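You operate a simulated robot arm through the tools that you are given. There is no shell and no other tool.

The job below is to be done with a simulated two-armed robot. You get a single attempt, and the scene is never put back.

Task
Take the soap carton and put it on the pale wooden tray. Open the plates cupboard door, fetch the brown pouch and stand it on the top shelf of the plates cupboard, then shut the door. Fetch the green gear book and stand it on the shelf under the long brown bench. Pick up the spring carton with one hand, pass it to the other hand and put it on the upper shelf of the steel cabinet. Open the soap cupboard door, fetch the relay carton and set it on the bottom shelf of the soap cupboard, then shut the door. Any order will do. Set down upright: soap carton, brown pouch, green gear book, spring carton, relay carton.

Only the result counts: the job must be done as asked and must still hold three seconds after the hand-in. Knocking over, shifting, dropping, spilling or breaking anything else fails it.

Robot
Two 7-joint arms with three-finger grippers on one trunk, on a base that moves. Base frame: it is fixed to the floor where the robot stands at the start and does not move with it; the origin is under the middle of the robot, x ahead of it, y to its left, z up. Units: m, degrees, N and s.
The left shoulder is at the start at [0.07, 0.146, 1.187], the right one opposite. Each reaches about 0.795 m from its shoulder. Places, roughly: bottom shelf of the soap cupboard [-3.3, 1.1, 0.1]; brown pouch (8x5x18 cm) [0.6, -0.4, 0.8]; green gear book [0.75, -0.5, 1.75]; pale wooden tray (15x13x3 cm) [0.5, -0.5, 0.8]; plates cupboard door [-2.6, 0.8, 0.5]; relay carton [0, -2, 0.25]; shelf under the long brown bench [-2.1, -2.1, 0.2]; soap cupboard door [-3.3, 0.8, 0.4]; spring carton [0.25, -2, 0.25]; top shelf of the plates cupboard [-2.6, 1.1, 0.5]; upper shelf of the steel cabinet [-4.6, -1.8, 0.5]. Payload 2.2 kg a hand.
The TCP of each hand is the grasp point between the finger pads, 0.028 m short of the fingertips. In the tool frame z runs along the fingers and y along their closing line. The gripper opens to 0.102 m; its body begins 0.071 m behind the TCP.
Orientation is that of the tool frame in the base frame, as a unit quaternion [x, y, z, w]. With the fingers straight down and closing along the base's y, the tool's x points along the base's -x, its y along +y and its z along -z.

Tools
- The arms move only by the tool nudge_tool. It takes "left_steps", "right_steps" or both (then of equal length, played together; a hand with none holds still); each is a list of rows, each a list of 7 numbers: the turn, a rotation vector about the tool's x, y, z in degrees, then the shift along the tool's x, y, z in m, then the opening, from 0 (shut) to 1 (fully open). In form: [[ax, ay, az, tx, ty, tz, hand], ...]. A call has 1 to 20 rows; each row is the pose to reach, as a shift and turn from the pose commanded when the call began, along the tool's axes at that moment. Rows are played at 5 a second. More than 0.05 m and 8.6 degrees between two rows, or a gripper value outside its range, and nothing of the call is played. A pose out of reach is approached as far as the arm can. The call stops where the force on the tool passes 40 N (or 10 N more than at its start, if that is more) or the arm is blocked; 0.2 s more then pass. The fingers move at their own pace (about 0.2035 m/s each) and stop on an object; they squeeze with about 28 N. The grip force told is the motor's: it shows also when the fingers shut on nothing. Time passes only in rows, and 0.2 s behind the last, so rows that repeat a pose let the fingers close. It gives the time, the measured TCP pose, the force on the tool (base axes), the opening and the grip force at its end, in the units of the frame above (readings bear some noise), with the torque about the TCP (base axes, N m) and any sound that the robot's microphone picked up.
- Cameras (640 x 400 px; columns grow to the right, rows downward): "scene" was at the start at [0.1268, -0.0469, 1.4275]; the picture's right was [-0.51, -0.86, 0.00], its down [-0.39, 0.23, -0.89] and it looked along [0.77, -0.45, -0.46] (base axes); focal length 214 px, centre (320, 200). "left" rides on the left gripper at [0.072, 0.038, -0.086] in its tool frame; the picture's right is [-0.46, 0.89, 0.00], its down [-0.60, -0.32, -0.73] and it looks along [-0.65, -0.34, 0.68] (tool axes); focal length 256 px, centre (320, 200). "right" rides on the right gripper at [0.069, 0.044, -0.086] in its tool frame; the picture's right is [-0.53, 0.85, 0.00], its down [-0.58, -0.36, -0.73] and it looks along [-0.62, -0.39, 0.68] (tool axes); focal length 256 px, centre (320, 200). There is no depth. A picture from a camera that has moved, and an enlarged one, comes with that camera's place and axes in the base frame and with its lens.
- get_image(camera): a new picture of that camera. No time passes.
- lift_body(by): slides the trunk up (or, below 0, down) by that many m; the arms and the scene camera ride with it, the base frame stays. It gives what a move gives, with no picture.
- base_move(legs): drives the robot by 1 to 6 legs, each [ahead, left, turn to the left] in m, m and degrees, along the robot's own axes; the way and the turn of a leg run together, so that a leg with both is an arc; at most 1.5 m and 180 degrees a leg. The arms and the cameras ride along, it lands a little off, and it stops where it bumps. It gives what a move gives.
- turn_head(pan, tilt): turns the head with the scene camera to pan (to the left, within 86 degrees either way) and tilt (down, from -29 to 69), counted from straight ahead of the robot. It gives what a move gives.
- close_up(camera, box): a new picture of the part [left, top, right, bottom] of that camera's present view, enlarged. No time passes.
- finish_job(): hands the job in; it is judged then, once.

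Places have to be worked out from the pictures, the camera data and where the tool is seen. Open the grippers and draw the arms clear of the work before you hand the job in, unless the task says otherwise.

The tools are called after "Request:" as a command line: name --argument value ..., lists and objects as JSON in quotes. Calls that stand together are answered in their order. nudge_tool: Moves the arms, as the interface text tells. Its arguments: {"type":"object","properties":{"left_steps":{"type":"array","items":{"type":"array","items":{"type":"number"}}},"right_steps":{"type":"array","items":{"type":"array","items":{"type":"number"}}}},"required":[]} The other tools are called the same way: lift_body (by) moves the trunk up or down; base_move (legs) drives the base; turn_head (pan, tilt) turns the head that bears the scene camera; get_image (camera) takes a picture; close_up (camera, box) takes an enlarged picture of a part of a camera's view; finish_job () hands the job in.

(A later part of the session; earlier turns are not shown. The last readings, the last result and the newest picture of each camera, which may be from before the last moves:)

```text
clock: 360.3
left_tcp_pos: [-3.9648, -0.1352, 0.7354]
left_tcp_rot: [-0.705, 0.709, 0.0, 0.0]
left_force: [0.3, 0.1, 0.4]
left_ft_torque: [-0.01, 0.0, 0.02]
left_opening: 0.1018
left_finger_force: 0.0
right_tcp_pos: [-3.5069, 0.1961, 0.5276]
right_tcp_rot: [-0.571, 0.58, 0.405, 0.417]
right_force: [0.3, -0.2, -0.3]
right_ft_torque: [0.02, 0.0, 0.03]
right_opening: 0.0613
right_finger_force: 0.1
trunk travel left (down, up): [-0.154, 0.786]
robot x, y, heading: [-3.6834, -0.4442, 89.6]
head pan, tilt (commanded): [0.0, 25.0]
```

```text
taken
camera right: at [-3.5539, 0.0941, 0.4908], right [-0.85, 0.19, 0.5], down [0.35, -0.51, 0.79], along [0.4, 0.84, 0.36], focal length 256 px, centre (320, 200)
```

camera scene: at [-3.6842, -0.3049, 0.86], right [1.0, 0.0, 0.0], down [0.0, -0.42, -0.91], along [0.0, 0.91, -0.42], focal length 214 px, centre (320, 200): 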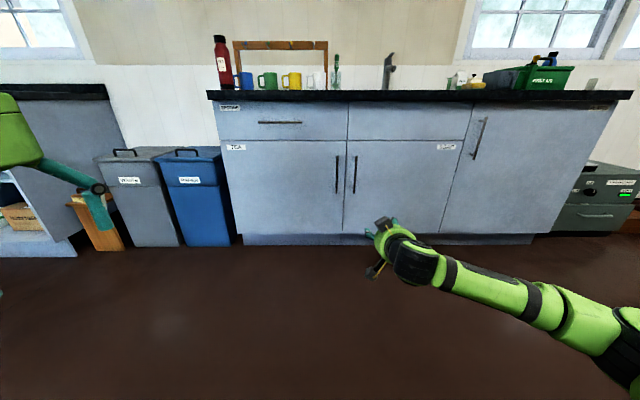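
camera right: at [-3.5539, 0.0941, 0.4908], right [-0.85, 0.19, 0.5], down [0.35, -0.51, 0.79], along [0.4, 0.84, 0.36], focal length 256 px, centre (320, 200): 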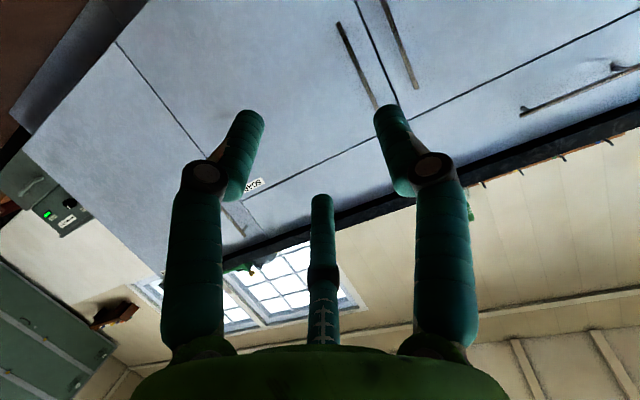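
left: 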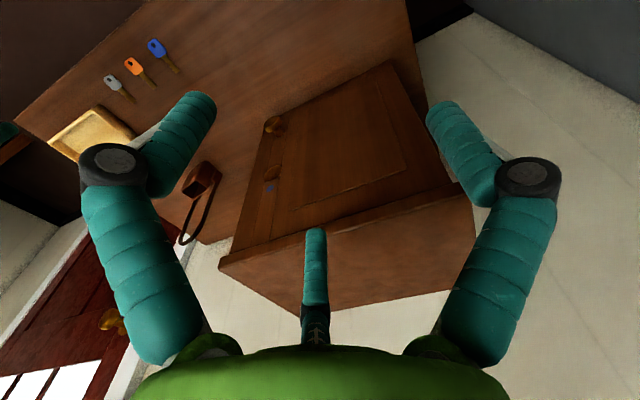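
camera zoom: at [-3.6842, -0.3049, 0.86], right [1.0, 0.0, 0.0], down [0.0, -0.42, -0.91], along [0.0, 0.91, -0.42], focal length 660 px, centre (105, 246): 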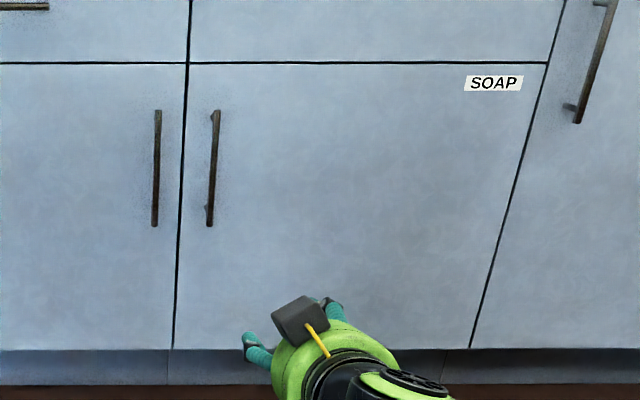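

The soap handle stands at x≈-3.504, z 0.41–0.61, and the door spans x -3.55 to -2.97. I drive ahead 0.41 m to the pre-grasp point.

Request:
base_move --legs '[[0.41, 0, 0.3]]'

Request:
get_image --camera "right"

```text
clock: 362.8
left_tcp_pos: [-3.9624, 0.2754, 0.736]
left_tcp_rot: [-0.706, 0.708, 0.0, 0.0]
left_force: [0.5, 0.1, -0.3]
left_ft_torque: [-0.02, -0.01, -0.02]
left_opening: 0.102
left_finger_force: 0.1
right_tcp_pos: [-3.5049, 0.6082, 0.5285]
right_tcp_rot: [-0.572, 0.579, 0.405, 0.416]
right_force: [-0.9, -0.2, 0.2]
right_ft_torque: [-0.02, 0.0, -0.03]
right_opening: 0.0615
right_finger_force: 0.1
trunk travel left (down, up): [-0.154, 0.786]
robot x, y, heading: [-3.6804, -0.0339, 89.6]
head pan, tilt (commanded): [0.0, 25.0]
```

```text
taken
camera right: at [-3.5518, 0.5058, 0.4908], right [-0.85, 0.19, 0.5], down [0.35, -0.51, 0.79], along [0.4, 0.84, 0.36], focal length 256 px, centre (320, 200)
```

right: 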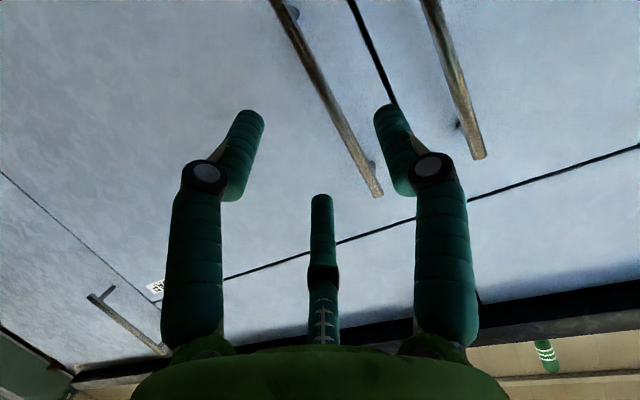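

The bar lies between the fingers. I advance 12 cm along +y with a 5 mm shift right, then close.

Request:
nudge_tool --right_steps '[[0, 0, 0, -0.013, -0.002, 0.038, 0.6], [0, 0, 0, -0.026, -0.005, 0.076, 0.6], [0, 0, 0, -0.039, -0.005, 0.1135, 0.6]]'

Request:
get_image --camera "right"

```text
clock: 363.6
left_tcp_pos: [-3.9619, 0.2751, 0.736]
left_tcp_rot: [-0.706, 0.708, 0.0, -0.001]
left_force: [-0.6, -1.2, -0.6]
left_ft_torque: [-0.01, 0.02, -0.05]
left_opening: 0.1017
left_finger_force: 0.1
right_tcp_pos: [-3.4973, 0.7282, 0.5283]
right_tcp_rot: [-0.572, 0.58, 0.405, 0.417]
right_force: [0.5, 0.0, 0.3]
right_ft_torque: [-0.01, -0.01, -0.01]
right_opening: 0.0606
right_finger_force: 0.0
trunk travel left (down, up): [-0.154, 0.786]
robot x, y, heading: [-3.6814, -0.0347, 89.8]
head pan, tilt (commanded): [0.0, 25.0]
```

```text
taken
camera right: at [-3.5447, 0.626, 0.4909], right [-0.85, 0.19, 0.5], down [0.35, -0.51, 0.79], along [0.4, 0.84, 0.36], focal length 256 px, centre (320, 200)
```

right: 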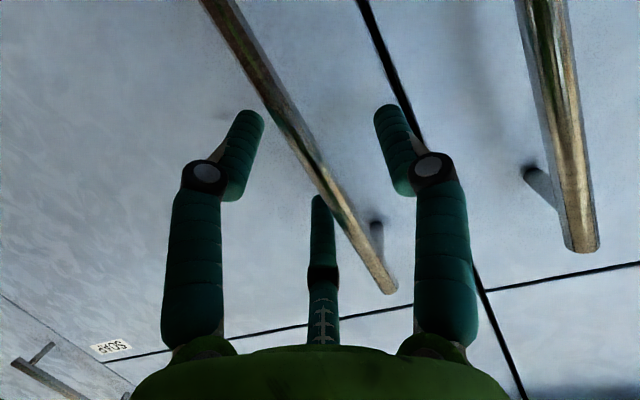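

The bar is inside the fingers, just as with the first door. I close on it.

Request:
nudge_tool --right_steps '[[0, 0, 0, -0.001, 0, 0.003, 0.3], [0, 0, 0, -0.001, 0, 0.003, 0], [0, 0, 0, -0.001, 0, 0.003, 0], [0, 0, 0, -0.001, 0, 0.003, 0]]'

```text
clock: 364.6
left_tcp_pos: [-3.9616, 0.2734, 0.7379]
left_tcp_rot: [-0.706, 0.708, 0.001, 0.0]
left_force: [-0.6, -0.1, 0.2]
left_ft_torque: [0.03, -0.01, 0.0]
left_opening: 0.1017
left_finger_force: 0.1
right_tcp_pos: [-3.4931, 0.7314, 0.5302]
right_tcp_rot: [-0.569, 0.581, 0.405, 0.419]
right_force: [17.3, 1.4, 10.6]
right_ft_torque: [-0.05, 0.15, -0.13]
right_opening: 0.019
right_finger_force: 43.9
trunk travel left (down, up): [-0.154, 0.786]
robot x, y, heading: [-3.6805, -0.0315, 89.9]
head pan, tilt (commanded): [0.0, 25.0]
```

The handle is held. I pull the soap door open along its arc about the hinge at x≈-2.97, first 15 degrees.

Request:
nudge_tool --right_steps '[[-2.4, 0, -0.8, 0.0074, -0.006, -0.0216, 0], [-4.73, 0, -1.63, 0.0148, -0.0098, -0.0431, 0], [-7.1, 0, -2.45, 0.022, -0.0145, -0.0643, 0], [-9.46, 0, -3.26, 0.0294, -0.0205, -0.0854, 0], [-11.8, 0, -4.1, 0.0365, -0.0275, -0.106, 0], [-14.2, 0, -4.88, 0.0436, -0.0351, -0.1267, 0]]'

Request:
get_image --camera "scene"

```text
clock: 366.0
left_tcp_pos: [-3.9626, 0.2754, 0.7376]
left_tcp_rot: [-0.705, 0.709, 0.001, 0.001]
left_force: [0.2, 0.5, 0.1]
left_ft_torque: [-0.03, -0.03, -0.04]
left_opening: 0.1021
left_finger_force: 0.1
right_tcp_pos: [-3.4641, 0.5963, 0.5308]
right_tcp_rot: [0.642, -0.5, -0.456, -0.361]
right_force: [12.8, 4.1, 12.3]
right_ft_torque: [1.05, 0.51, -0.22]
right_opening: 0.0191
right_finger_force: 44.0
trunk travel left (down, up): [-0.154, 0.786]
robot x, y, heading: [-3.6802, -0.0341, 89.5]
head pan, tilt (commanded): [0.0, 25.0]
```

```text
taken
camera scene: at [-3.6817, 0.1055, 0.8603], right [1.0, 0.0, 0.0], down [0.0, -0.42, -0.91], along [0.0, 0.91, -0.42], focal length 214 px, centre (320, 200)
```

scene: 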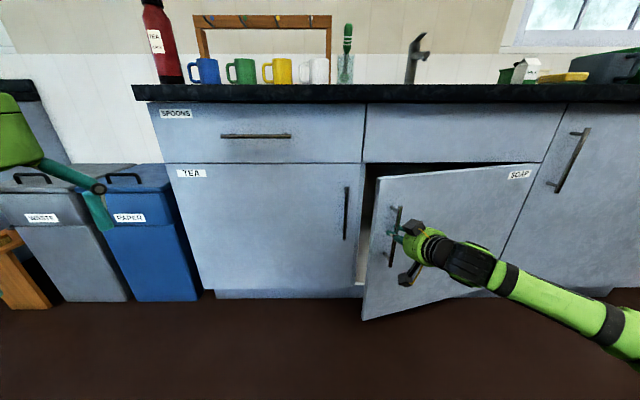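

The door opens well. I continue the arc by another 15 degrees.

Request:
nudge_tool --right_steps '[[-4.73, 0, -1.63, 0.0148, -0.0068, -0.0431, 0], [-9.46, 0, -3.26, 0.0294, -0.0175, -0.0854, 0], [-14.2, 0, -4.88, 0.0436, -0.0321, -0.1267, 0]]'

Request:
nudge_tool --right_steps '[[0, 0, 0, 0, 0, 0, 0.4], [0, 0, 0, 0, 0, 0, 0.4], [0, 0, 0, 0, 0.002, 0, 0.2], [0, 0, 0, 0, 0.002, 0, 0], [0, 0, 0, 0, 0.002, 0, 0]]'

Request:
get_image --camera "scene"

```text
clock: 366.8
left_tcp_pos: [-3.9611, 0.2755, 0.7368]
left_tcp_rot: [-0.706, 0.708, -0.001, 0.0]
left_force: [-1.3, 0.0, 0.0]
left_ft_torque: [0.02, -0.02, 0.01]
left_opening: 0.1019
left_finger_force: 0.0
right_tcp_pos: [-3.3993, 0.4735, 0.5305]
right_tcp_rot: [0.702, -0.413, -0.498, -0.298]
right_force: [13.7, 10.4, 13.7]
right_ft_torque: [0.04, 0.32, -0.38]
right_opening: 0.0191
right_finger_force: 44.1
trunk travel left (down, up): [-0.154, 0.786]
robot x, y, heading: [-3.6846, -0.0353, 89.7]
head pan, tilt (commanded): [0.0, 25.0]
```

```text
clock: 368.0
left_tcp_pos: [-3.9613, 0.2754, 0.7364]
left_tcp_rot: [-0.706, 0.708, 0.0, 0.0]
left_force: [0.4, -0.8, 0.4]
left_ft_torque: [-0.02, 0.03, -0.01]
left_opening: 0.1019
left_finger_force: 0.1
right_tcp_pos: [-3.4011, 0.4727, 0.5299]
right_tcp_rot: [0.702, -0.414, -0.497, -0.298]
right_force: [17.7, 12.9, 10.3]
right_ft_torque: [-0.62, -0.17, -0.18]
right_opening: 0.019
right_finger_force: 43.6
trunk travel left (down, up): [-0.154, 0.786]
robot x, y, heading: [-3.681, -0.0315, 89.8]
head pan, tilt (commanded): [0.0, 25.0]
```

```text
taken
camera scene: at [-3.6813, 0.107, 0.8601], right [1.0, 0.0, 0.0], down [0.0, -0.42, -0.91], along [0.0, 0.91, -0.42], focal length 214 px, centre (320, 200)
```

scene: 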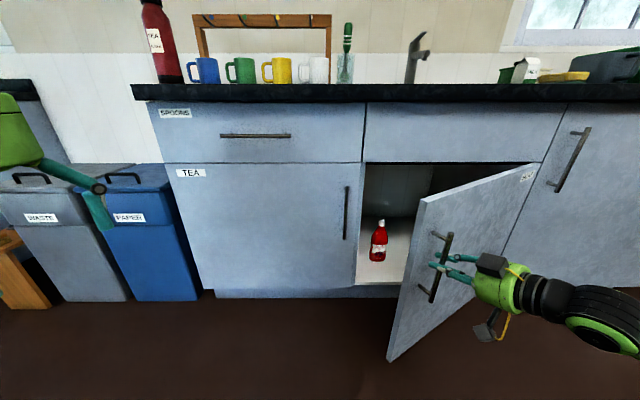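

A red bottle stands inside on the bottom shelf; I'll have to keep clear of it. I continue the arc by another 20 degrees.

Request:
nudge_tool --right_steps '[[-4.73, 0, -1.63, 0.0148, -0.0068, -0.0431, 0], [-9.46, 0, -3.26, 0.0294, -0.0175, -0.0854, 0], [-14.2, 0, -4.88, 0.0436, -0.0321, -0.1267, 0], [-18.9, 0, -6.51, 0.0574, -0.0505, -0.1667, 0]]'

Request:
get_image --camera "scene"

```text
clock: 369.0
left_tcp_pos: [-3.9618, 0.2755, 0.7372]
left_tcp_rot: [-0.706, 0.708, 0.0, 0.0]
left_force: [-0.4, 0.2, -0.2]
left_ft_torque: [0.01, 0.0, 0.0]
left_opening: 0.1019
left_finger_force: 0.1
right_tcp_pos: [-3.3928, 0.4646, 0.5299]
right_tcp_rot: [0.705, -0.406, -0.502, -0.293]
right_force: [18.3, 12.4, 11.8]
right_ft_torque: [0.23, 0.27, -0.13]
right_opening: 0.0188
right_finger_force: 44.5
right hand out of reach, approached as far as the arm can: row 1, 2, 3, 4
trunk travel left (down, up): [-0.154, 0.786]
robot x, y, heading: [-3.6836, -0.0363, 89.7]
head pan, tilt (commanded): [0.0, 25.0]
```

```text
taken
camera scene: at [-3.6815, 0.1068, 0.8601], right [1.0, 0.0, 0.0], down [0.0, -0.42, -0.91], along [0.0, 0.91, -0.42], focal length 214 px, centre (320, 200)
```

scene: 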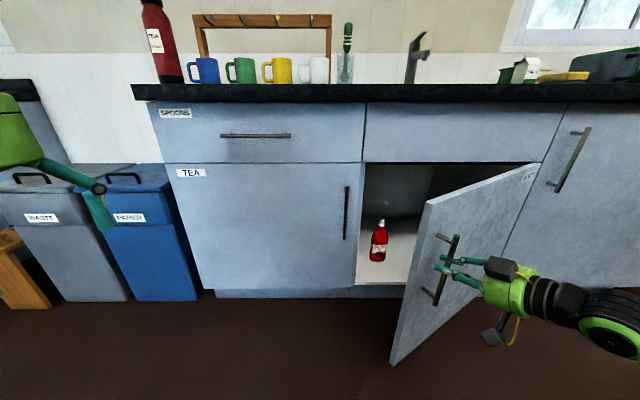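

The arm can't follow further from here. I release the handle and draw the hand off; the rest I'll push open from inside as before.

Request:
nudge_tool --right_steps '[[0, 0, 0, 0, 0, 0, 0.6], [0, 0, 0, 0, 0, 0, 0.6], [0, 0, 0, 0.012, 0, -0.035, 0.6], [0, 0, 0, 0.024, 0, -0.07, 0.6], [0, 0, 0, 0.036, 0, -0.105, 0.6]]'

Request:
get_image --camera "scene"

```text
clock: 370.2
left_tcp_pos: [-3.964, 0.2751, 0.7367]
left_tcp_rot: [-0.705, 0.709, 0.0, 0.0]
left_force: [0.3, -0.6, 0.3]
left_ft_torque: [-0.03, 0.03, 0.01]
left_opening: 0.1018
left_finger_force: 0.0
right_tcp_pos: [-3.3437, 0.3676, 0.5317]
right_tcp_rot: [0.708, -0.404, -0.502, -0.289]
right_force: [-0.3, -1.1, -1.3]
right_ft_torque: [0.01, 0.04, 0.01]
right_opening: 0.0613
right_finger_force: 0.1
right hand out of reach, approached as far as the arm can: row 3
trunk travel left (down, up): [-0.154, 0.786]
robot x, y, heading: [-3.6834, -0.0343, 89.5]
head pan, tilt (commanded): [0.0, 25.0]
```

```text
taken
camera scene: at [-3.6825, 0.1069, 0.86], right [1.0, 0.0, 0.0], down [0.0, -0.42, -0.91], along [0.0, 0.91, -0.42], focal length 214 px, centre (320, 200)
```

scene: 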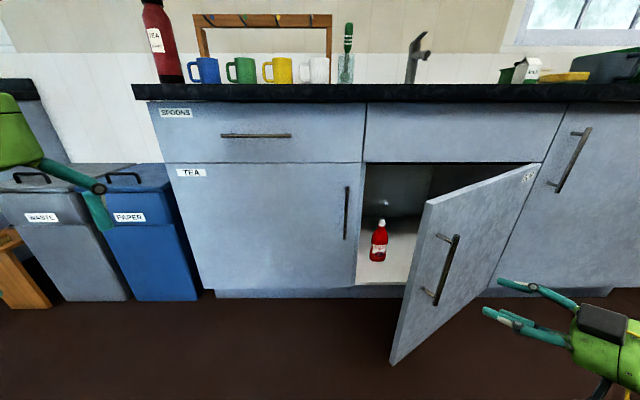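

Now I back off, straighten the hand and turn it fingers-down with the fingers shut.

Request:
base_move --legs '[[-0.4, 0, 0.3]]'

Request:
lift_body --by 0.25

Request:
nudge_tool --right_steps '[[7.3, 0, 2.5, 0, 0, 0.01, 0.3], [14.7, 0, 5.1, 0, 0, 0.02, 0], [22, 0, 7.6, 0, 0, 0.03, 0], [29.3, 0, 10.1, 0, 0, 0.04, 0]]'

Request:
nudge_tool --right_steps '[[0, 8, 0, 0.025, 0, -0.01, 0], [0, 16, 0, 0.05, 0, -0.02, 0], [0, 24, 0, 0.076, 0, -0.034, 0], [0, 32, 0, 0.101, 0, -0.048, 0], [0, 40, 0, 0.126, 0, -0.063, 0], [0, 48, 0, 0.151, 0, -0.077, 0], [0, 56, 0, 0.177, 0, -0.092, 0], [0, 64, 0, 0.202, 0, -0.106, 0], [0, 71, 0, 0.227, 0, -0.121, 0]]'

Request:
get_image --camera "scene"

```text
clock: 372.7
left_tcp_pos: [-3.965, -0.1306, 0.7367]
left_tcp_rot: [0.707, -0.707, 0.0, 0.0]
left_force: [-0.3, 1.0, 0.6]
left_ft_torque: [0.02, 0.0, 0.02]
left_opening: 0.1019
left_finger_force: 0.1
right_tcp_pos: [-3.3445, -0.0367, 0.5311]
right_tcp_rot: [0.708, -0.404, -0.501, -0.29]
right_force: [-0.2, 0.2, -0.7]
right_ft_torque: [0.04, -0.02, 0.02]
right_opening: 0.0613
right_finger_force: 0.1
trunk travel left (down, up): [-0.154, 0.786]
robot x, y, heading: [-3.681, -0.4392, 89.9]
head pan, tilt (commanded): [0.0, 25.0]
```

```text
clock: 375.3
left_tcp_pos: [-3.9644, -0.1312, 0.9857]
left_tcp_rot: [-0.707, 0.708, 0.0, -0.001]
left_force: [0.4, -0.5, 0.1]
left_ft_torque: [-0.01, -0.02, 0.02]
left_opening: 0.1019
left_finger_force: 0.0
right_tcp_pos: [-3.3453, -0.0361, 0.7797]
right_tcp_rot: [0.708, -0.403, -0.502, -0.289]
right_force: [0.4, -0.7, 0.2]
right_ft_torque: [0.03, -0.02, 0.01]
right_opening: 0.0612
right_finger_force: 0.0
trunk travel left (down, up): [-0.404, 0.536]
robot x, y, heading: [-3.6847, -0.4421, 89.9]
head pan, tilt (commanded): [0.0, 25.0]
```

```text
clock: 376.3
left_tcp_pos: [-3.9665, -0.1311, 0.9853]
left_tcp_rot: [-0.707, 0.707, 0.0, 0.001]
left_force: [-0.2, 0.5, -0.1]
left_ft_torque: [0.0, -0.06, 0.0]
left_opening: 0.102
left_finger_force: 0.1
right_tcp_pos: [-3.3454, 0.0292, 0.7623]
right_tcp_rot: [-0.575, 0.577, 0.407, 0.414]
right_force: [-1.2, -0.1, 0.6]
right_ft_torque: [0.03, 0.01, 0.0]
right_opening: 0.0021
right_finger_force: 28.2
right hand out of reach, approached as far as the arm can: row 1, 2, 3, 4
trunk travel left (down, up): [-0.404, 0.536]
robot x, y, heading: [-3.681, -0.4415, 90.1]
head pan, tilt (commanded): [0.0, 25.0]
```

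```text
clock: 378.3
left_tcp_pos: [-3.9641, -0.13, 0.9854]
left_tcp_rot: [-0.707, 0.707, 0.001, 0.0]
left_force: [0.1, 0.6, 0.7]
left_ft_torque: [0.02, 0.0, -0.04]
left_opening: 0.1016
left_finger_force: 0.1
right_tcp_pos: [-3.3446, -0.1604, 0.5879]
right_tcp_rot: [-0.704, 0.71, -0.002, 0.001]
right_force: [-1.3, -1.1, -0.5]
right_ft_torque: [0.0, 0.01, -0.01]
right_opening: 0.0022
right_finger_force: 27.4
right hand out of reach, approached as far as the arm can: row 1, 2, 3, 4, 5, 6
trunk travel left (down, up): [-0.404, 0.536]
robot x, y, heading: [-3.6812, -0.4426, 90.1]
head pan, tilt (commanded): [0.0, 25.0]
```

```text
taken
camera scene: at [-3.6839, -0.2983, 1.11], right [1.0, 0.0, 0.0], down [0.0, -0.42, -0.91], along [0.0, 0.91, -0.42], focal length 214 px, centre (320, 200)
```

scene: 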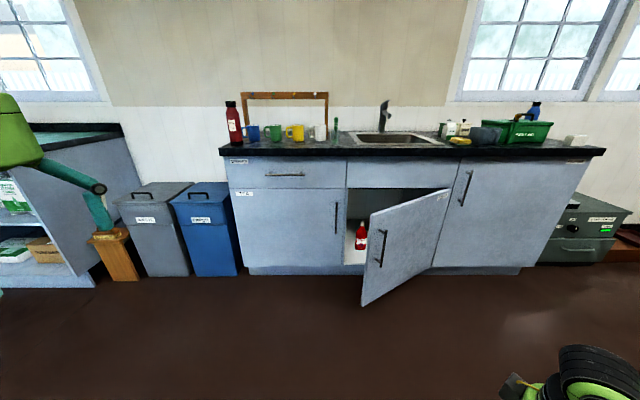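

The hand points down. I stretch it further ahead and look before entering beside the door.

Request:
nudge_tool --right_steps '[[0, 0, 0, -0.045, 0, 0.004, 0], [0, 0, 0, -0.09, 0, 0.008, 0], [0, 0, 0, -0.135, 0, 0.012, 0], [0, 0, 0, -0.18, 0, 0.016, 0], [0, 0, 0, -0.225, 0, 0.02, 0], [0, 0, 0, -0.265, 0, 0.02, 0]]'

Request:
base_move --legs '[[0, 0.28, 0], [0.35, 0, 0]]'

Request:
turn_head --pan -15 --tilt 30

Request:
get_image --camera "scene"

```text
clock: 379.7
left_tcp_pos: [-3.9653, -0.1296, 0.9852]
left_tcp_rot: [0.707, -0.707, 0.001, 0.001]
left_force: [-0.1, -1.1, 0.1]
left_ft_torque: [-0.02, -0.02, -0.02]
left_opening: 0.1021
left_finger_force: 0.1
right_tcp_pos: [-3.3406, 0.1076, 0.566]
right_tcp_rot: [-0.703, 0.711, -0.003, 0.001]
right_force: [-0.3, 0.9, 0.6]
right_ft_torque: [0.01, -0.02, 0.0]
right_opening: 0.0022
right_finger_force: 28.4
trunk travel left (down, up): [-0.404, 0.536]
robot x, y, heading: [-3.6816, -0.4403, 89.9]
head pan, tilt (commanded): [0.0, 25.0]
```

```text
clock: 383.6
left_tcp_pos: [-4.243, 0.2228, 0.987]
left_tcp_rot: [0.707, -0.707, 0.0, 0.0]
left_force: [-0.4, 0.5, -0.2]
left_ft_torque: [-0.02, 0.01, -0.01]
left_opening: 0.1021
left_finger_force: 0.1
right_tcp_pos: [-3.6193, 0.4583, 0.5669]
right_tcp_rot: [-0.703, 0.711, -0.002, 0.001]
right_force: [-0.6, 0.4, 0.8]
right_ft_torque: [0.0, -0.01, -0.02]
right_opening: 0.0017
right_finger_force: 28.1
trunk travel left (down, up): [-0.404, 0.536]
robot x, y, heading: [-3.9624, -0.089, 90.0]
head pan, tilt (commanded): [0.0, 25.0]
```

```text
clock: 384.3
left_tcp_pos: [-4.2445, 0.2226, 0.9853]
left_tcp_rot: [-0.707, 0.707, 0.0, -0.001]
left_force: [0.1, -0.4, 0.8]
left_ft_torque: [0.0, -0.04, 0.0]
left_opening: 0.1019
left_finger_force: 0.1
right_tcp_pos: [-3.6189, 0.4593, 0.5671]
right_tcp_rot: [-0.703, 0.711, -0.002, 0.002]
right_force: [0.2, -0.3, -0.6]
right_ft_torque: [0.0, -0.01, 0.0]
right_opening: 0.0021
right_finger_force: 28.2
trunk travel left (down, up): [-0.404, 0.536]
robot x, y, heading: [-3.9617, -0.0899, 90.1]
head pan, tilt (commanded): [-15.0, 30.0]
```

```text
taken
camera scene: at [-3.94, 0.0495, 1.1021], right [0.97, -0.26, 0.0], down [-0.13, -0.48, -0.87], along [0.23, 0.84, -0.5], focal length 214 px, centre (320, 200)
```

scene: 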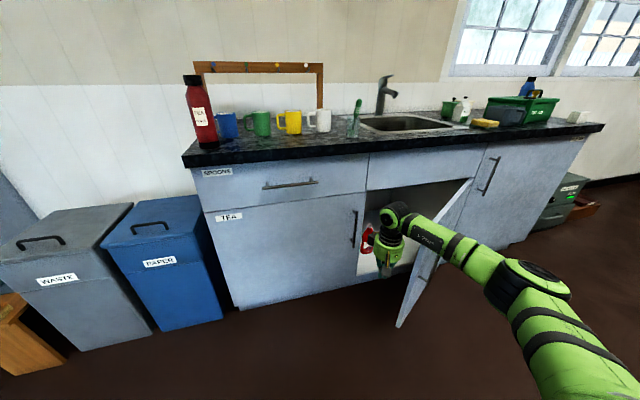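

The hand is just left of the door's tip, the forearm above the door. I go 15 cm ahead and then sweep right in steps.

Request:
base_move --legs '[[0.15, 0, 0], [-0.02, -0.37, 0]]'

Request:
get_image --camera "scene"

```text
clock: 387.7
left_tcp_pos: [-3.8708, 0.3523, 0.9855]
left_tcp_rot: [-0.707, 0.707, 0.0, -0.001]
left_force: [0.3, 0.0, -0.2]
left_ft_torque: [0.02, 0.0, -0.02]
left_opening: 0.1019
left_finger_force: 0.1
right_tcp_pos: [-3.2467, 0.5889, 0.5671]
right_tcp_rot: [-0.704, 0.71, -0.002, 0.002]
right_force: [0.6, 0.2, -0.4]
right_ft_torque: [-0.01, -0.02, -0.01]
right_opening: 0.0024
right_finger_force: 27.7
trunk travel left (down, up): [-0.404, 0.536]
robot x, y, heading: [-3.5888, 0.042, 89.9]
head pan, tilt (commanded): [-15.0, 30.0]
```

```text
taken
camera scene: at [-3.567, 0.1799, 1.102], right [0.97, -0.26, 0.0], down [-0.13, -0.48, -0.87], along [0.23, 0.84, -0.5], focal length 214 px, centre (320, 200)
```

scene: 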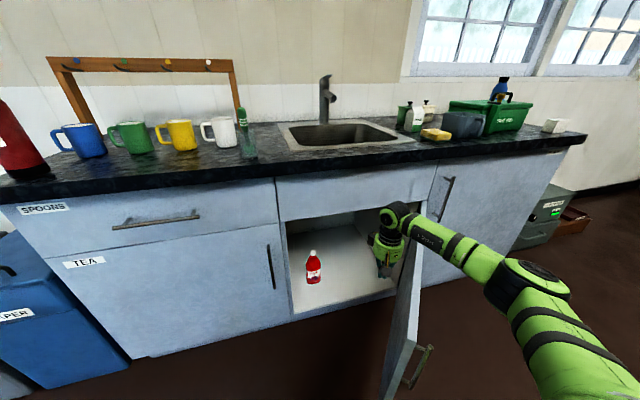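

The door follows. I continue right and slightly back to open it past 90°.

Request:
base_move --legs '[[-0.1, -0.12, 0], [-0.02, -0.13, 0]]'

Request:
get_image --camera "scene"

```text
clock: 390.0
left_tcp_pos: [-3.6237, 0.2322, 0.9862]
left_tcp_rot: [0.708, -0.706, 0.0, 0.0]
left_force: [0.4, 0.1, 0.0]
left_ft_torque: [0.01, 0.0, 0.0]
left_opening: 0.1021
left_finger_force: 0.0
right_tcp_pos: [-2.9997, 0.4695, 0.567]
right_tcp_rot: [-0.704, 0.71, -0.002, 0.003]
right_force: [0.2, 0.1, 0.5]
right_ft_torque: [0.03, 0.02, 0.02]
right_opening: 0.002
right_finger_force: 27.8
trunk travel left (down, up): [-0.404, 0.536]
robot x, y, heading: [-3.3441, -0.0765, 89.8]
head pan, tilt (commanded): [-15.0, 30.0]
```

```text
taken
camera scene: at [-3.3187, 0.0597, 1.1021], right [0.97, -0.26, 0.0], down [-0.13, -0.48, -0.87], along [0.22, 0.84, -0.5], focal length 214 px, centre (320, 200)
```

scene: 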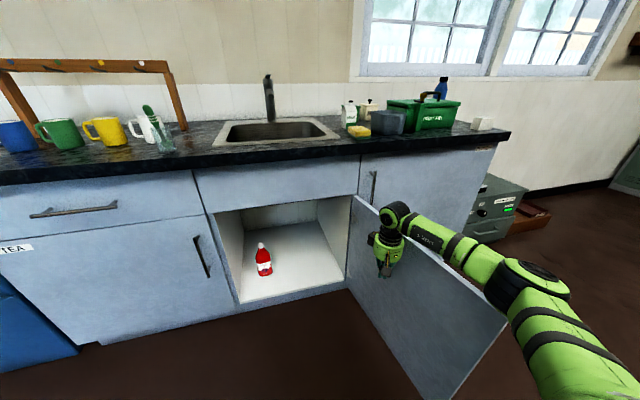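

The soap door stands wide open; the bottom shelf is free except for the red bottle at its left. I retreat and drive to the bench with the relay and spring cartons.

Request:
base_move --legs '[[0, 0.12, 0], [-0.75, 0, 0], [0, 0, -90], [1.5, 0, 0], [1.3, 0, 0]]'

Request:
turn_head --pan -70 --tilt 30

Request:
get_image --camera "scene"

```text
clock: 411.8
left_tcp_pos: [-0.3722, -0.5109, 0.9847]
left_tcp_rot: [-0.009, 1.0, 0.0, 0.001]
left_force: [0.6, -0.1, -0.2]
left_ft_torque: [0.0, -0.01, 0.01]
left_opening: 0.1023
left_finger_force: 0.1
right_tcp_pos: [-0.125, -1.1317, 0.5673]
right_tcp_rot: [-0.005, 1.0, -0.002, 0.0]
right_force: [-0.4, 0.0, 0.4]
right_ft_torque: [0.02, -0.01, 0.01]
right_opening: 0.002
right_finger_force: 27.5
trunk travel left (down, up): [-0.404, 0.536]
robot x, y, heading: [-0.6775, -0.7975, 0.8]
head pan, tilt (commanded): [-15.0, 30.0]
```

```text
clock: 413.0
left_tcp_pos: [-0.3729, -0.5114, 0.9868]
left_tcp_rot: [-0.009, 1.0, 0.001, 0.0]
left_force: [0.6, 0.2, -0.2]
left_ft_torque: [0.0, 0.0, 0.02]
left_opening: 0.1021
left_finger_force: 0.0
right_tcp_pos: [-0.125, -1.1306, 0.567]
right_tcp_rot: [-0.004, 1.0, -0.003, 0.0]
right_force: [-0.6, 0.1, 0.6]
right_ft_torque: [0.0, 0.0, -0.01]
right_opening: 0.002
right_finger_force: 27.8
trunk travel left (down, up): [-0.404, 0.536]
robot x, y, heading: [-0.6789, -0.7993, 1.4]
head pan, tilt (commanded): [-70.0, 30.0]
```

```text
taken
camera scene: at [-0.5965, -0.8835, 1.102], right [-0.93, -0.36, 0.0], down [-0.18, 0.47, -0.87], along [0.31, -0.81, -0.5], focal length 214 px, centre (320, 200)
```

scene: 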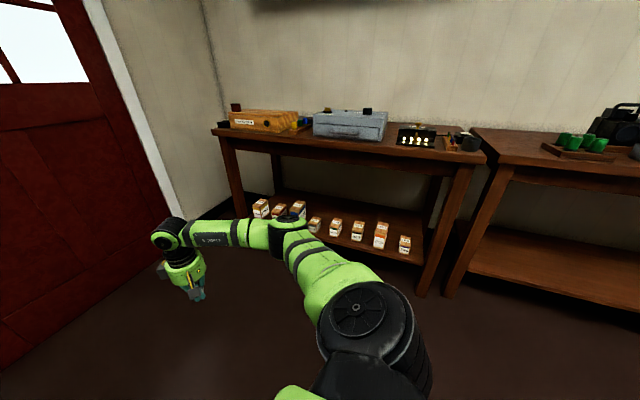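

Eight cartons stand on the lower shelf. I turn to face them and read the labels.

Request:
base_move --legs '[[0.3, 0.1, 0], [0, 0, -91]]'

Request:
turn_head --pan 25 --tilt 30

Request:
get_image --camera "scene"

Request:
close_up --camera "scene" --box '[220, 150, 420, 270]'

```text
clock: 419.0
left_tcp_pos: [-0.0926, -1.0036, 0.9853]
left_tcp_rot: [0.705, 0.71, 0.0, 0.0]
left_force: [0.6, -0.8, 0.1]
left_ft_torque: [0.0, -0.04, -0.01]
left_opening: 0.1021
left_finger_force: 0.1
right_tcp_pos: [-0.7169, -1.2437, 0.567]
right_tcp_rot: [0.708, 0.707, -0.002, -0.002]
right_force: [-0.9, -0.5, -0.2]
right_ft_torque: [-0.01, -0.01, 0.03]
right_opening: 0.0021
right_finger_force: 28.0
trunk travel left (down, up): [-0.404, 0.536]
robot x, y, heading: [-0.3783, -0.6984, -89.4]
head pan, tilt (commanded): [-70.0, 30.0]
```

```text
clock: 420.7
left_tcp_pos: [-0.0941, -1.002, 0.9874]
left_tcp_rot: [0.704, 0.71, 0.0, 0.0]
left_force: [0.4, -0.5, -0.3]
left_ft_torque: [0.0, 0.01, 0.02]
left_opening: 0.102
left_finger_force: 0.1
right_tcp_pos: [-0.7159, -1.2437, 0.5676]
right_tcp_rot: [0.708, 0.706, -0.002, -0.002]
right_force: [0.1, 0.6, 0.2]
right_ft_torque: [0.0, -0.01, -0.03]
right_opening: 0.0021
right_finger_force: 28.2
trunk travel left (down, up): [-0.404, 0.536]
robot x, y, heading: [-0.3786, -0.6901, -89.6]
head pan, tilt (commanded): [25.0, 30.0]
```

```text
taken
camera scene: at [-0.3414, -0.8272, 1.1021], right [-0.9, -0.43, 0.0], down [-0.21, 0.45, -0.87], along [0.37, -0.78, -0.5], focal length 214 px, centre (320, 200)
```

scene: 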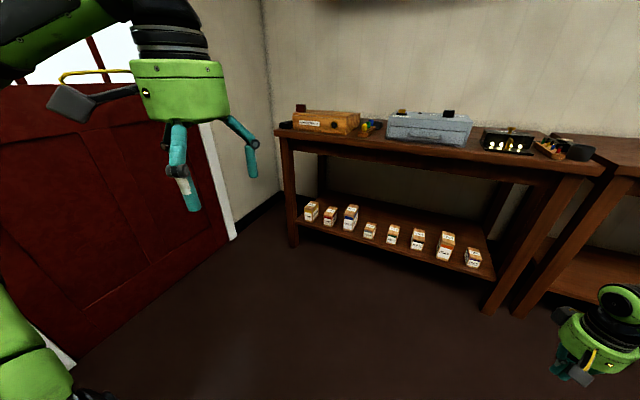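

```text
3.20 times, centred on (320, 210) of scene
camera zoom: at [-0.3414, -0.8272, 1.1021], right [-0.9, -0.43, 0.0], down [-0.21, 0.45, -0.87], along [0.37, -0.78, -0.5], focal length 686 px, centre (320, 168)
```

zoom: 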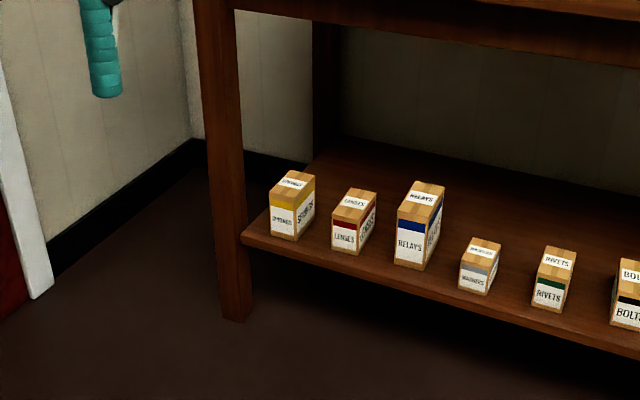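

From the left the cartons read SPRINGS, LENSES, RELAYS, WASHERS and so on; springs stands at x 0.197–0.263, relays at x -0.071 – -0.009, fronts near y -1.86. Before picking I test in free space whether the right hand can be turned to point fully left for a hand-over: first to a 45° forward pitch.

Request:
nudge_tool --right_steps '[[0, -7.5, 0, 0.008, 0.015, -0.022, 0.5], [0, -15, 0, 0.016, 0.03, -0.043, 1], [0, -22.5, 0, 0.025, 0.045, -0.065, 1], [0, -30, 0, 0.033, 0.06, -0.087, 1], [0, -37.5, 0, 0.042, 0.075, -0.108, 1], [0, -45, 0, 0.05, 0.09, -0.13, 1]]'

Request:
nudge_tool --right_steps '[[-5.6, 0, -5.6, 0, 0.02, 0, 1], [-11.2, 0, -11.2, 0, 0.04, 0, 1], [-16.8, 0, -16.8, 0, 0.06, 0, 1], [-22.4, 0, -22.4, 0, 0.08, 0, 1], [-28, 0, -28, 0, 0.1, 0, 1], [-33.6, 0, -33.6, 0, 0.12, 0, 1], [-39.2, 0, -39.2, 0, 0.14, 0, 1], [-44.8, 0, -44.8, 0, 0.16, 0, 1]]'

Request:
turn_head --pan -15 --tilt 45

Request:
get_image --camera "scene"

```text
clock: 422.1
left_tcp_pos: [-0.0932, -1.0041, 0.9874]
left_tcp_rot: [0.705, 0.709, -0.001, 0.0]
left_force: [0.9, -0.8, 0.5]
left_ft_torque: [-0.01, -0.02, -0.02]
left_opening: 0.1021
left_finger_force: 0.1
right_tcp_pos: [-0.6258, -1.1947, 0.6967]
right_tcp_rot: [0.654, 0.653, -0.273, 0.269]
right_force: [-0.2, 0.2, 0.4]
right_ft_torque: [-0.02, -0.03, -0.03]
right_opening: 0.102
right_finger_force: 0.1
trunk travel left (down, up): [-0.404, 0.536]
robot x, y, heading: [-0.3773, -0.6962, -89.6]
head pan, tilt (commanded): [25.0, 30.0]
```

```text
clock: 423.9
left_tcp_pos: [-0.0936, -1.0024, 0.986]
left_tcp_rot: [0.704, 0.71, 0.0, 0.0]
left_force: [0.1, 0.3, -0.1]
left_ft_torque: [0.0, -0.03, 0.04]
left_opening: 0.1021
left_finger_force: 0.1
right_tcp_pos: [-0.4804, -1.1915, 0.6976]
right_tcp_rot: [0.279, 0.881, -0.119, 0.363]
right_force: [0.0, -0.1, -0.1]
right_ft_torque: [-0.03, -0.05, 0.0]
right_opening: 0.102
right_finger_force: 0.0
right hand out of reach, approached as far as the arm can: row 7, 8
trunk travel left (down, up): [-0.404, 0.536]
robot x, y, heading: [-0.3792, -0.6968, -89.9]
head pan, tilt (commanded): [25.0, 30.0]
```

```text
clock: 425.0
left_tcp_pos: [-0.0926, -1.0029, 0.9866]
left_tcp_rot: [0.704, 0.71, 0.0, 0.0]
left_force: [-0.3, -0.1, -0.3]
left_ft_torque: [0.01, -0.03, 0.02]
left_opening: 0.102
left_finger_force: 0.2
right_tcp_pos: [-0.4806, -1.1923, 0.6972]
right_tcp_rot: [0.279, 0.881, -0.117, 0.362]
right_force: [-0.2, 0.6, 0.9]
right_ft_torque: [-0.01, -0.04, 0.0]
right_opening: 0.1022
right_finger_force: 0.1
trunk travel left (down, up): [-0.404, 0.536]
robot x, y, heading: [-0.3785, -0.696, -89.9]
head pan, tilt (commanded): [-15.0, 45.0]
```

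```text
taken
camera scene: at [-0.4006, -0.8241, 1.0795], right [-0.97, 0.25, 0.0], down [0.18, 0.68, -0.71], along [-0.18, -0.68, -0.71], focal length 214 px, centre (320, 200)
```

scene: 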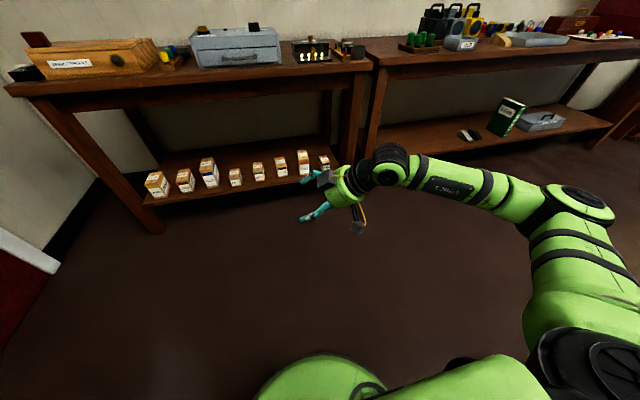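

The hand reached 54° of left yaw there. I try the rest of the turn while moving the hand further to the left.

Request:
nudge_tool --right_steps '[[-4, 0, -4, 0.01, 0.01, 0.02, 1], [-8, 0, -8, 0.02, 0.02, 0.04, 1], [-12, 0, -12, 0.03, 0.03, 0.06, 1], [-16, 0, -16, 0.04, 0.04, 0.08, 1], [-20, 0, -20, 0.05, 0.05, 0.1, 1], [-24, 0, -24, 0.06, 0.06, 0.12, 1]]'

Request:
get_image --camera "scene"

```text
clock: 426.4
left_tcp_pos: [-0.0921, -1.0052, 0.9843]
left_tcp_rot: [0.704, 0.71, 0.0, -0.002]
left_force: [0.6, -0.8, -0.5]
left_ft_torque: [0.07, 0.07, -0.01]
left_opening: 0.102
left_finger_force: 0.0
right_tcp_pos: [-0.4035, -1.1707, 0.5719]
right_tcp_rot: [0.044, 0.919, 0.002, 0.393]
right_force: [-3.2, 1.0, -1.8]
right_ft_torque: [-0.23, -0.26, 0.07]
right_opening: 0.1022
right_finger_force: 0.1
right hand out of reach, approached as far as the arm can: row 1, 2, 3, 4, 5, 6
trunk travel left (down, up): [-0.404, 0.536]
robot x, y, heading: [-0.3785, -0.6961, -89.7]
head pan, tilt (commanded): [-15.0, 45.0]
```

```text
taken
camera scene: at [-0.3997, -0.8268, 1.0791], right [-0.97, 0.25, 0.0], down [0.18, 0.69, -0.71], along [-0.18, -0.68, -0.71], focal length 214 px, centre (320, 200)
```

scene: 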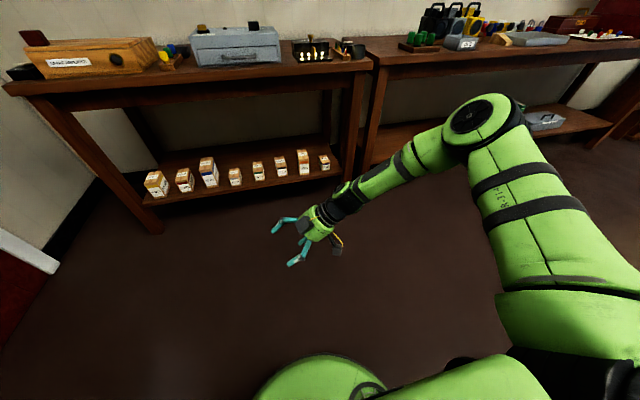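

Surprisingly the arm switched posture and now points almost exactly left (yaw 87°, pitch 44°) in front of the body. I test whether it can also flatten its pitch there.

Request:
nudge_tool --right_steps '[[0, -7.5, 0, -0.02, 0, -0.02, 1], [0, -15, 0, -0.04, 0, -0.04, 1], [0, -22.5, 0, -0.06, 0, -0.06, 1], [0, -30, 0, -0.08, 0, -0.08, 1]]'

Request:
get_image --camera "scene"

```text
clock: 427.4
left_tcp_pos: [-0.0931, -1.0025, 0.986]
left_tcp_rot: [0.704, 0.71, 0.0, 0.0]
left_force: [-0.4, 0.5, -0.4]
left_ft_torque: [-0.01, -0.01, 0.02]
left_opening: 0.102
left_finger_force: 0.0
right_tcp_pos: [-0.4087, -1.1667, 0.6827]
right_tcp_rot: [0.008, 0.794, -0.009, 0.607]
right_force: [0.2, -0.1, 0.1]
right_ft_torque: [0.0, 0.03, 0.01]
right_opening: 0.1019
right_finger_force: 0.0
trunk travel left (down, up): [-0.404, 0.536]
robot x, y, heading: [-0.3747, -0.6961, -89.8]
head pan, tilt (commanded): [-15.0, 45.0]
```

```text
taken
camera scene: at [-0.401, -0.8239, 1.0795], right [-0.97, 0.25, 0.0], down [0.18, 0.68, -0.71], along [-0.18, -0.68, -0.71], focal length 214 px, centre (320, 200)
```

scene: 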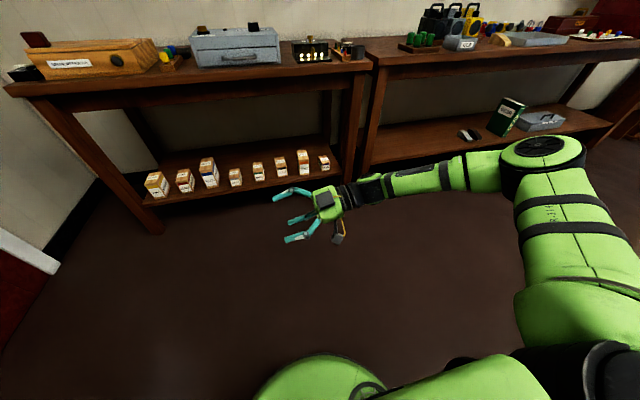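

In this posture the hand points left at a pitch of 15° without trouble, so a hand-over with the two hands facing each other is possible. I now bring the right hand back to pointing ahead at 45° for picking the springs carton.

Request:
nudge_tool --right_steps '[[0, 7.5, 0, 0.005, 0, 0.027, 1], [0, 15, 0, 0.01, 0, 0.055, 1], [0, 22.5, 0, 0.015, 0, 0.082, 1], [0, 30, 0, 0.02, 0, 0.11, 1]]'

Request:
nudge_tool --right_steps '[[5.6, 0, 5.6, 0.014, -0.002, -0.014, 1], [11.1, 0, 11.2, 0.029, -0.005, -0.029, 1], [16.7, 0, 16.8, 0.043, -0.007, -0.043, 1], [22.3, 0, 22.4, 0.057, -0.009, -0.057, 1], [27.9, 0, 28, 0.072, -0.011, -0.072, 1], [33.4, 0, 33.6, 0.086, -0.014, -0.086, 1], [39, 0, 39.2, 0.1, -0.016, -0.1, 1], [44.6, 0, 44.8, 0.115, -0.018, -0.115, 1], [50.2, 0, 50.4, 0.129, -0.02, -0.129, 1], [55.7, 0, 56, 0.144, -0.023, -0.144, 1], [61.3, 0, 61.6, 0.158, -0.025, -0.158, 1]]'

Request:
get_image --camera "scene"

```text
clock: 428.4
left_tcp_pos: [-0.0927, -1.0031, 0.9861]
left_tcp_rot: [0.704, 0.71, -0.001, 0.0]
left_force: [-0.3, -1.0, -0.3]
left_ft_torque: [-0.03, 0.07, -0.01]
left_opening: 0.1021
left_finger_force: 0.0
right_tcp_pos: [-0.3058, -1.1708, 0.6329]
right_tcp_rot: [0.011, 0.925, -0.007, 0.379]
right_force: [0.2, 0.3, -0.1]
right_ft_torque: [-0.04, -0.02, 0.0]
right_opening: 0.102
right_finger_force: 0.0
trunk travel left (down, up): [-0.404, 0.536]
robot x, y, heading: [-0.3774, -0.6936, -89.7]
head pan, tilt (commanded): [-15.0, 45.0]
```

```text
clock: 430.8
left_tcp_pos: [-0.0939, -1.0023, 0.9851]
left_tcp_rot: [0.705, 0.709, 0.0, -0.001]
left_force: [-0.1, -0.2, 0.3]
left_ft_torque: [-0.02, -0.01, 0.02]
left_opening: 0.102
left_finger_force: 0.1
right_tcp_pos: [-0.5304, -1.189, 0.6339]
right_tcp_rot: [0.644, 0.662, -0.269, 0.274]
right_force: [-0.7, -1.0, -0.2]
right_ft_torque: [0.01, -0.03, -0.02]
right_opening: 0.102
right_finger_force: 0.0
trunk travel left (down, up): [-0.404, 0.536]
robot x, y, heading: [-0.381, -0.6963, -89.8]
head pan, tilt (commanded): [-15.0, 45.0]
```

```text
taken
camera scene: at [-0.4007, -0.8241, 1.0794], right [-0.97, 0.25, 0.0], down [0.18, 0.68, -0.71], along [-0.18, -0.68, -0.71], focal length 214 px, centre (320, 200)
```

scene: 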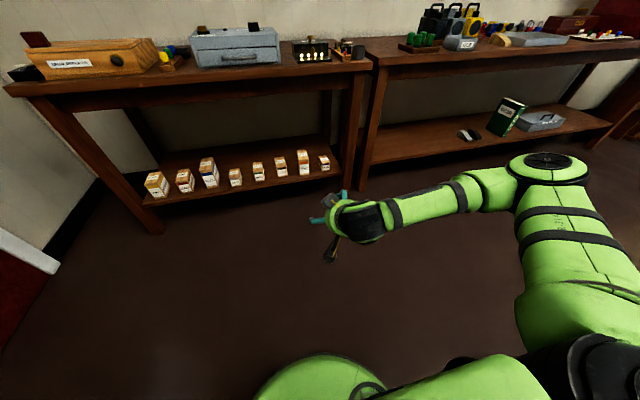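

That path works smoothly both ways. The springs carton stands near the wall, so the left hand should pick it and pass it to the right. I bring the left hand to the same 45° forward pose and move the right hand aside.

Request:
nudge_tool --left_steps '[[0, -4.5, 0, -0.019, -0.0135, 0.035, 1], [0, -9, 0, -0.038, -0.027, 0.07, 1], [0, -13.5, 0, -0.057, -0.04, 0.105, 1], [0, -18, 0, -0.076, -0.054, 0.14, 1], [0, -22.5, 0, -0.095, -0.067, 0.175, 1], [0, -27, 0, -0.114, -0.081, 0.21, 1], [0, -31.5, 0, -0.133, -0.094, 0.245, 1], [0, -36, 0, -0.152, -0.108, 0.28, 1], [0, -40.5, 0, -0.171, -0.121, 0.315, 1], [0, -45, 0, -0.19, -0.135, 0.35, 1]]' --right_steps '[[0, 0, 0, 0, -0.015, 0, 1], [0, 0, 0, 0, -0.03, 0, 1], [0, 0, 0, 0, -0.045, 0, 1], [0, 0, 0, 0, -0.06, 0, 1], [0, 0, 0, 0, -0.075, 0, 1], [0, 0, 0, 0, -0.09, 0, 1], [0, 0, 0, 0, -0.105, 0, 1], [0, 0, 0, 0, -0.12, 0, 1], [0, 0, 0, 0, -0.135, 0, 1], [0, 0, 0, 0, -0.15, 0, 1]]'

Request:
turn_head --pan 0 --tilt 40

Request:
get_image --camera "scene"

```text
clock: 433.0
left_tcp_pos: [-0.2289, -1.1939, 0.635]
left_tcp_rot: [0.651, 0.655, -0.271, 0.271]
left_force: [0.6, 0.3, 0.0]
left_ft_torque: [0.0, 0.04, -0.02]
left_opening: 0.1022
left_finger_force: 0.0
right_tcp_pos: [-0.6809, -1.1951, 0.6344]
right_tcp_rot: [0.642, 0.663, -0.268, 0.275]
right_force: [0.1, 0.6, 0.2]
right_ft_torque: [0.0, 0.01, 0.02]
right_opening: 0.1019
right_finger_force: 0.0
trunk travel left (down, up): [-0.404, 0.536]
robot x, y, heading: [-0.3806, -0.6937, -89.8]
head pan, tilt (commanded): [-15.0, 45.0]
```

```text
clock: 433.7
left_tcp_pos: [-0.2281, -1.193, 0.6365]
left_tcp_rot: [0.651, 0.655, -0.271, 0.271]
left_force: [0.4, 0.7, -0.6]
left_ft_torque: [-0.01, 0.03, -0.01]
left_opening: 0.1019
left_finger_force: 0.0
right_tcp_pos: [-0.681, -1.1941, 0.6335]
right_tcp_rot: [0.642, 0.664, -0.268, 0.274]
right_force: [-0.7, 0.3, 0.6]
right_ft_torque: [0.0, -0.01, 0.01]
right_opening: 0.1022
right_finger_force: 0.3
trunk travel left (down, up): [-0.404, 0.536]
robot x, y, heading: [-0.3806, -0.6977, -89.8]
head pan, tilt (commanded): [0.0, 40.0]
```

```text
taken
camera scene: at [-0.3797, -0.8304, 1.0867], right [-1.0, -0.01, 0.0], down [0.0, 0.64, -0.77], along [0.0, -0.77, -0.64], focal length 214 px, centre (320, 200)
```

scene: 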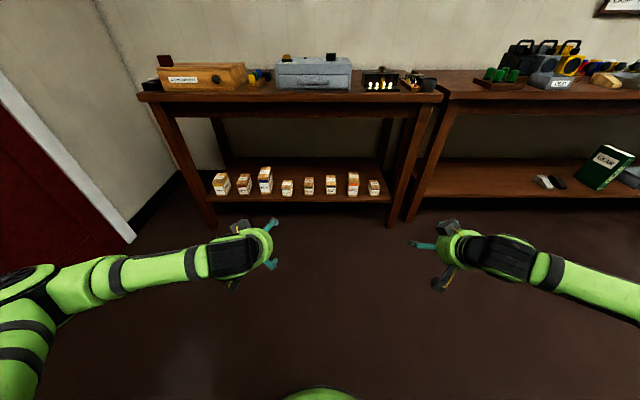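

Both hands are in matching poses. I retract the right hand, lower the trunk and drive so that the left hand comes in front of the springs carton.

Request:
nudge_tool --right_steps '[[0, 0, 0, 0.0035, 0, -0.039, 1], [0, 0, 0, 0.007, 0, -0.078, 1], [0, 0, 0, 0.0105, 0, -0.117, 1], [0, 0, 0, 0.014, 0, -0.155, 1]]'

Request:
lift_body --by -0.21

Request:
base_move --legs '[[0, 0.445, 0], [0.5, 0, 0]]'

Request:
turn_head --pan 10 --tilt 35

Request:
get_image --camera "scene"

Request:
get_image --camera "left"

```text
clock: 434.7
left_tcp_pos: [-0.2272, -1.1926, 0.6354]
left_tcp_rot: [0.651, 0.655, -0.271, 0.271]
left_force: [0.6, -0.3, -0.9]
left_ft_torque: [0.04, 0.0, 0.04]
left_opening: 0.1021
left_finger_force: 0.1
right_tcp_pos: [-0.7104, -1.1144, 0.7414]
right_tcp_rot: [0.643, 0.664, -0.267, 0.273]
right_force: [0.4, 0.0, -0.5]
right_ft_torque: [0.01, -0.02, -0.01]
right_opening: 0.1022
right_finger_force: 0.0
right hand out of reach, approached as far as the arm can: row 3, 4
trunk travel left (down, up): [-0.404, 0.536]
robot x, y, heading: [-0.3785, -0.7002, -89.7]
head pan, tilt (commanded): [0.0, 40.0]
```

```text
clock: 437.0
left_tcp_pos: [-0.2275, -1.1932, 0.4247]
left_tcp_rot: [0.651, 0.656, -0.27, 0.271]
left_force: [0.3, 0.4, 0.0]
left_ft_torque: [0.01, -0.01, -0.01]
left_opening: 0.1019
left_finger_force: 0.0
right_tcp_pos: [-0.7106, -1.1167, 0.5325]
right_tcp_rot: [0.643, 0.663, -0.268, 0.274]
right_force: [1.2, 0.1, 0.5]
right_ft_torque: [0.0, 0.0, -0.01]
right_opening: 0.1019
right_finger_force: 0.1
trunk travel left (down, up): [-0.194, 0.746]
robot x, y, heading: [-0.3763, -0.6956, -89.7]
head pan, tilt (commanded): [0.0, 40.0]
```

```text
clock: 442.2
left_tcp_pos: [0.2181, -1.6915, 0.4258]
left_tcp_rot: [0.652, 0.654, -0.271, 0.271]
left_force: [-0.8, 0.8, -0.4]
left_ft_torque: [-0.02, 0.01, 0.0]
left_opening: 0.102
left_finger_force: 0.0
right_tcp_pos: [-0.2639, -1.614, 0.5326]
right_tcp_rot: [0.644, 0.663, -0.267, 0.273]
right_force: [0.2, 0.6, -0.1]
right_ft_torque: [0.04, 0.0, 0.0]
right_opening: 0.1017
right_finger_force: 0.1
trunk travel left (down, up): [-0.194, 0.746]
robot x, y, heading: [0.0676, -1.1972, -89.7]
head pan, tilt (commanded): [0.0, 40.0]
```

```text
clock: 443.0
left_tcp_pos: [0.2176, -1.6913, 0.4264]
left_tcp_rot: [0.652, 0.654, -0.27, 0.27]
left_force: [-0.7, 0.5, -0.6]
left_ft_torque: [-0.02, -0.04, 0.03]
left_opening: 0.102
left_finger_force: 0.1
right_tcp_pos: [-0.2645, -1.6126, 0.5311]
right_tcp_rot: [0.644, 0.663, -0.267, 0.273]
right_force: [0.5, -0.8, 0.5]
right_ft_torque: [-0.02, -0.03, 0.03]
right_opening: 0.1019
right_finger_force: 0.1
trunk travel left (down, up): [-0.194, 0.746]
robot x, y, heading: [0.0668, -1.1918, -89.9]
head pan, tilt (commanded): [10.0, 35.0]
```

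```text
taken
camera scene: at [0.0821, -1.3306, 0.8842], right [-0.98, -0.18, 0.0], down [-0.1, 0.56, -0.82], along [0.14, -0.81, -0.57], focal length 214 px, centre (320, 200)
```

scene: 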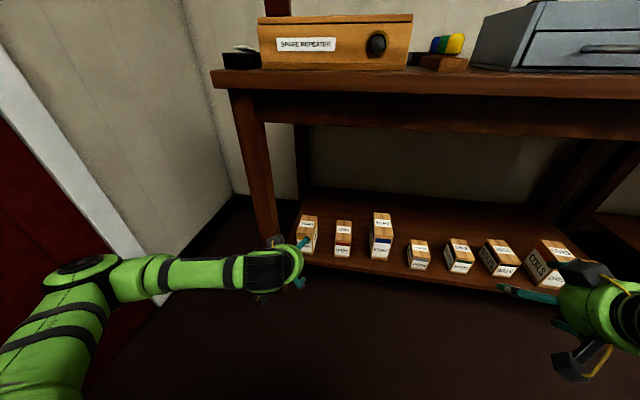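

```text
taken
camera left: at [0.2551, -1.5799, 0.4356], right [0.89, -0.33, 0.33], down [-0.32, 0.09, 0.94], along [-0.34, -0.94, -0.02], focal length 256 px, centre (320, 200)
```

left: 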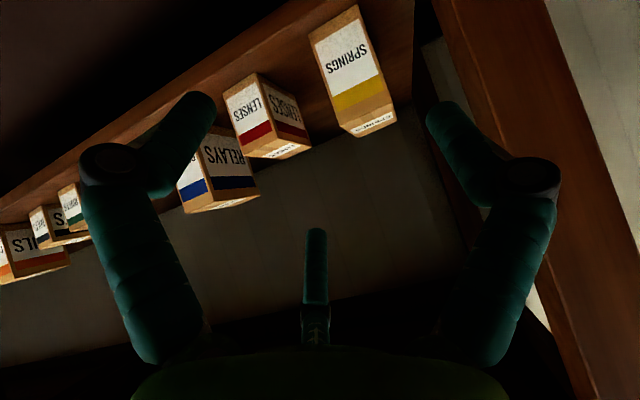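

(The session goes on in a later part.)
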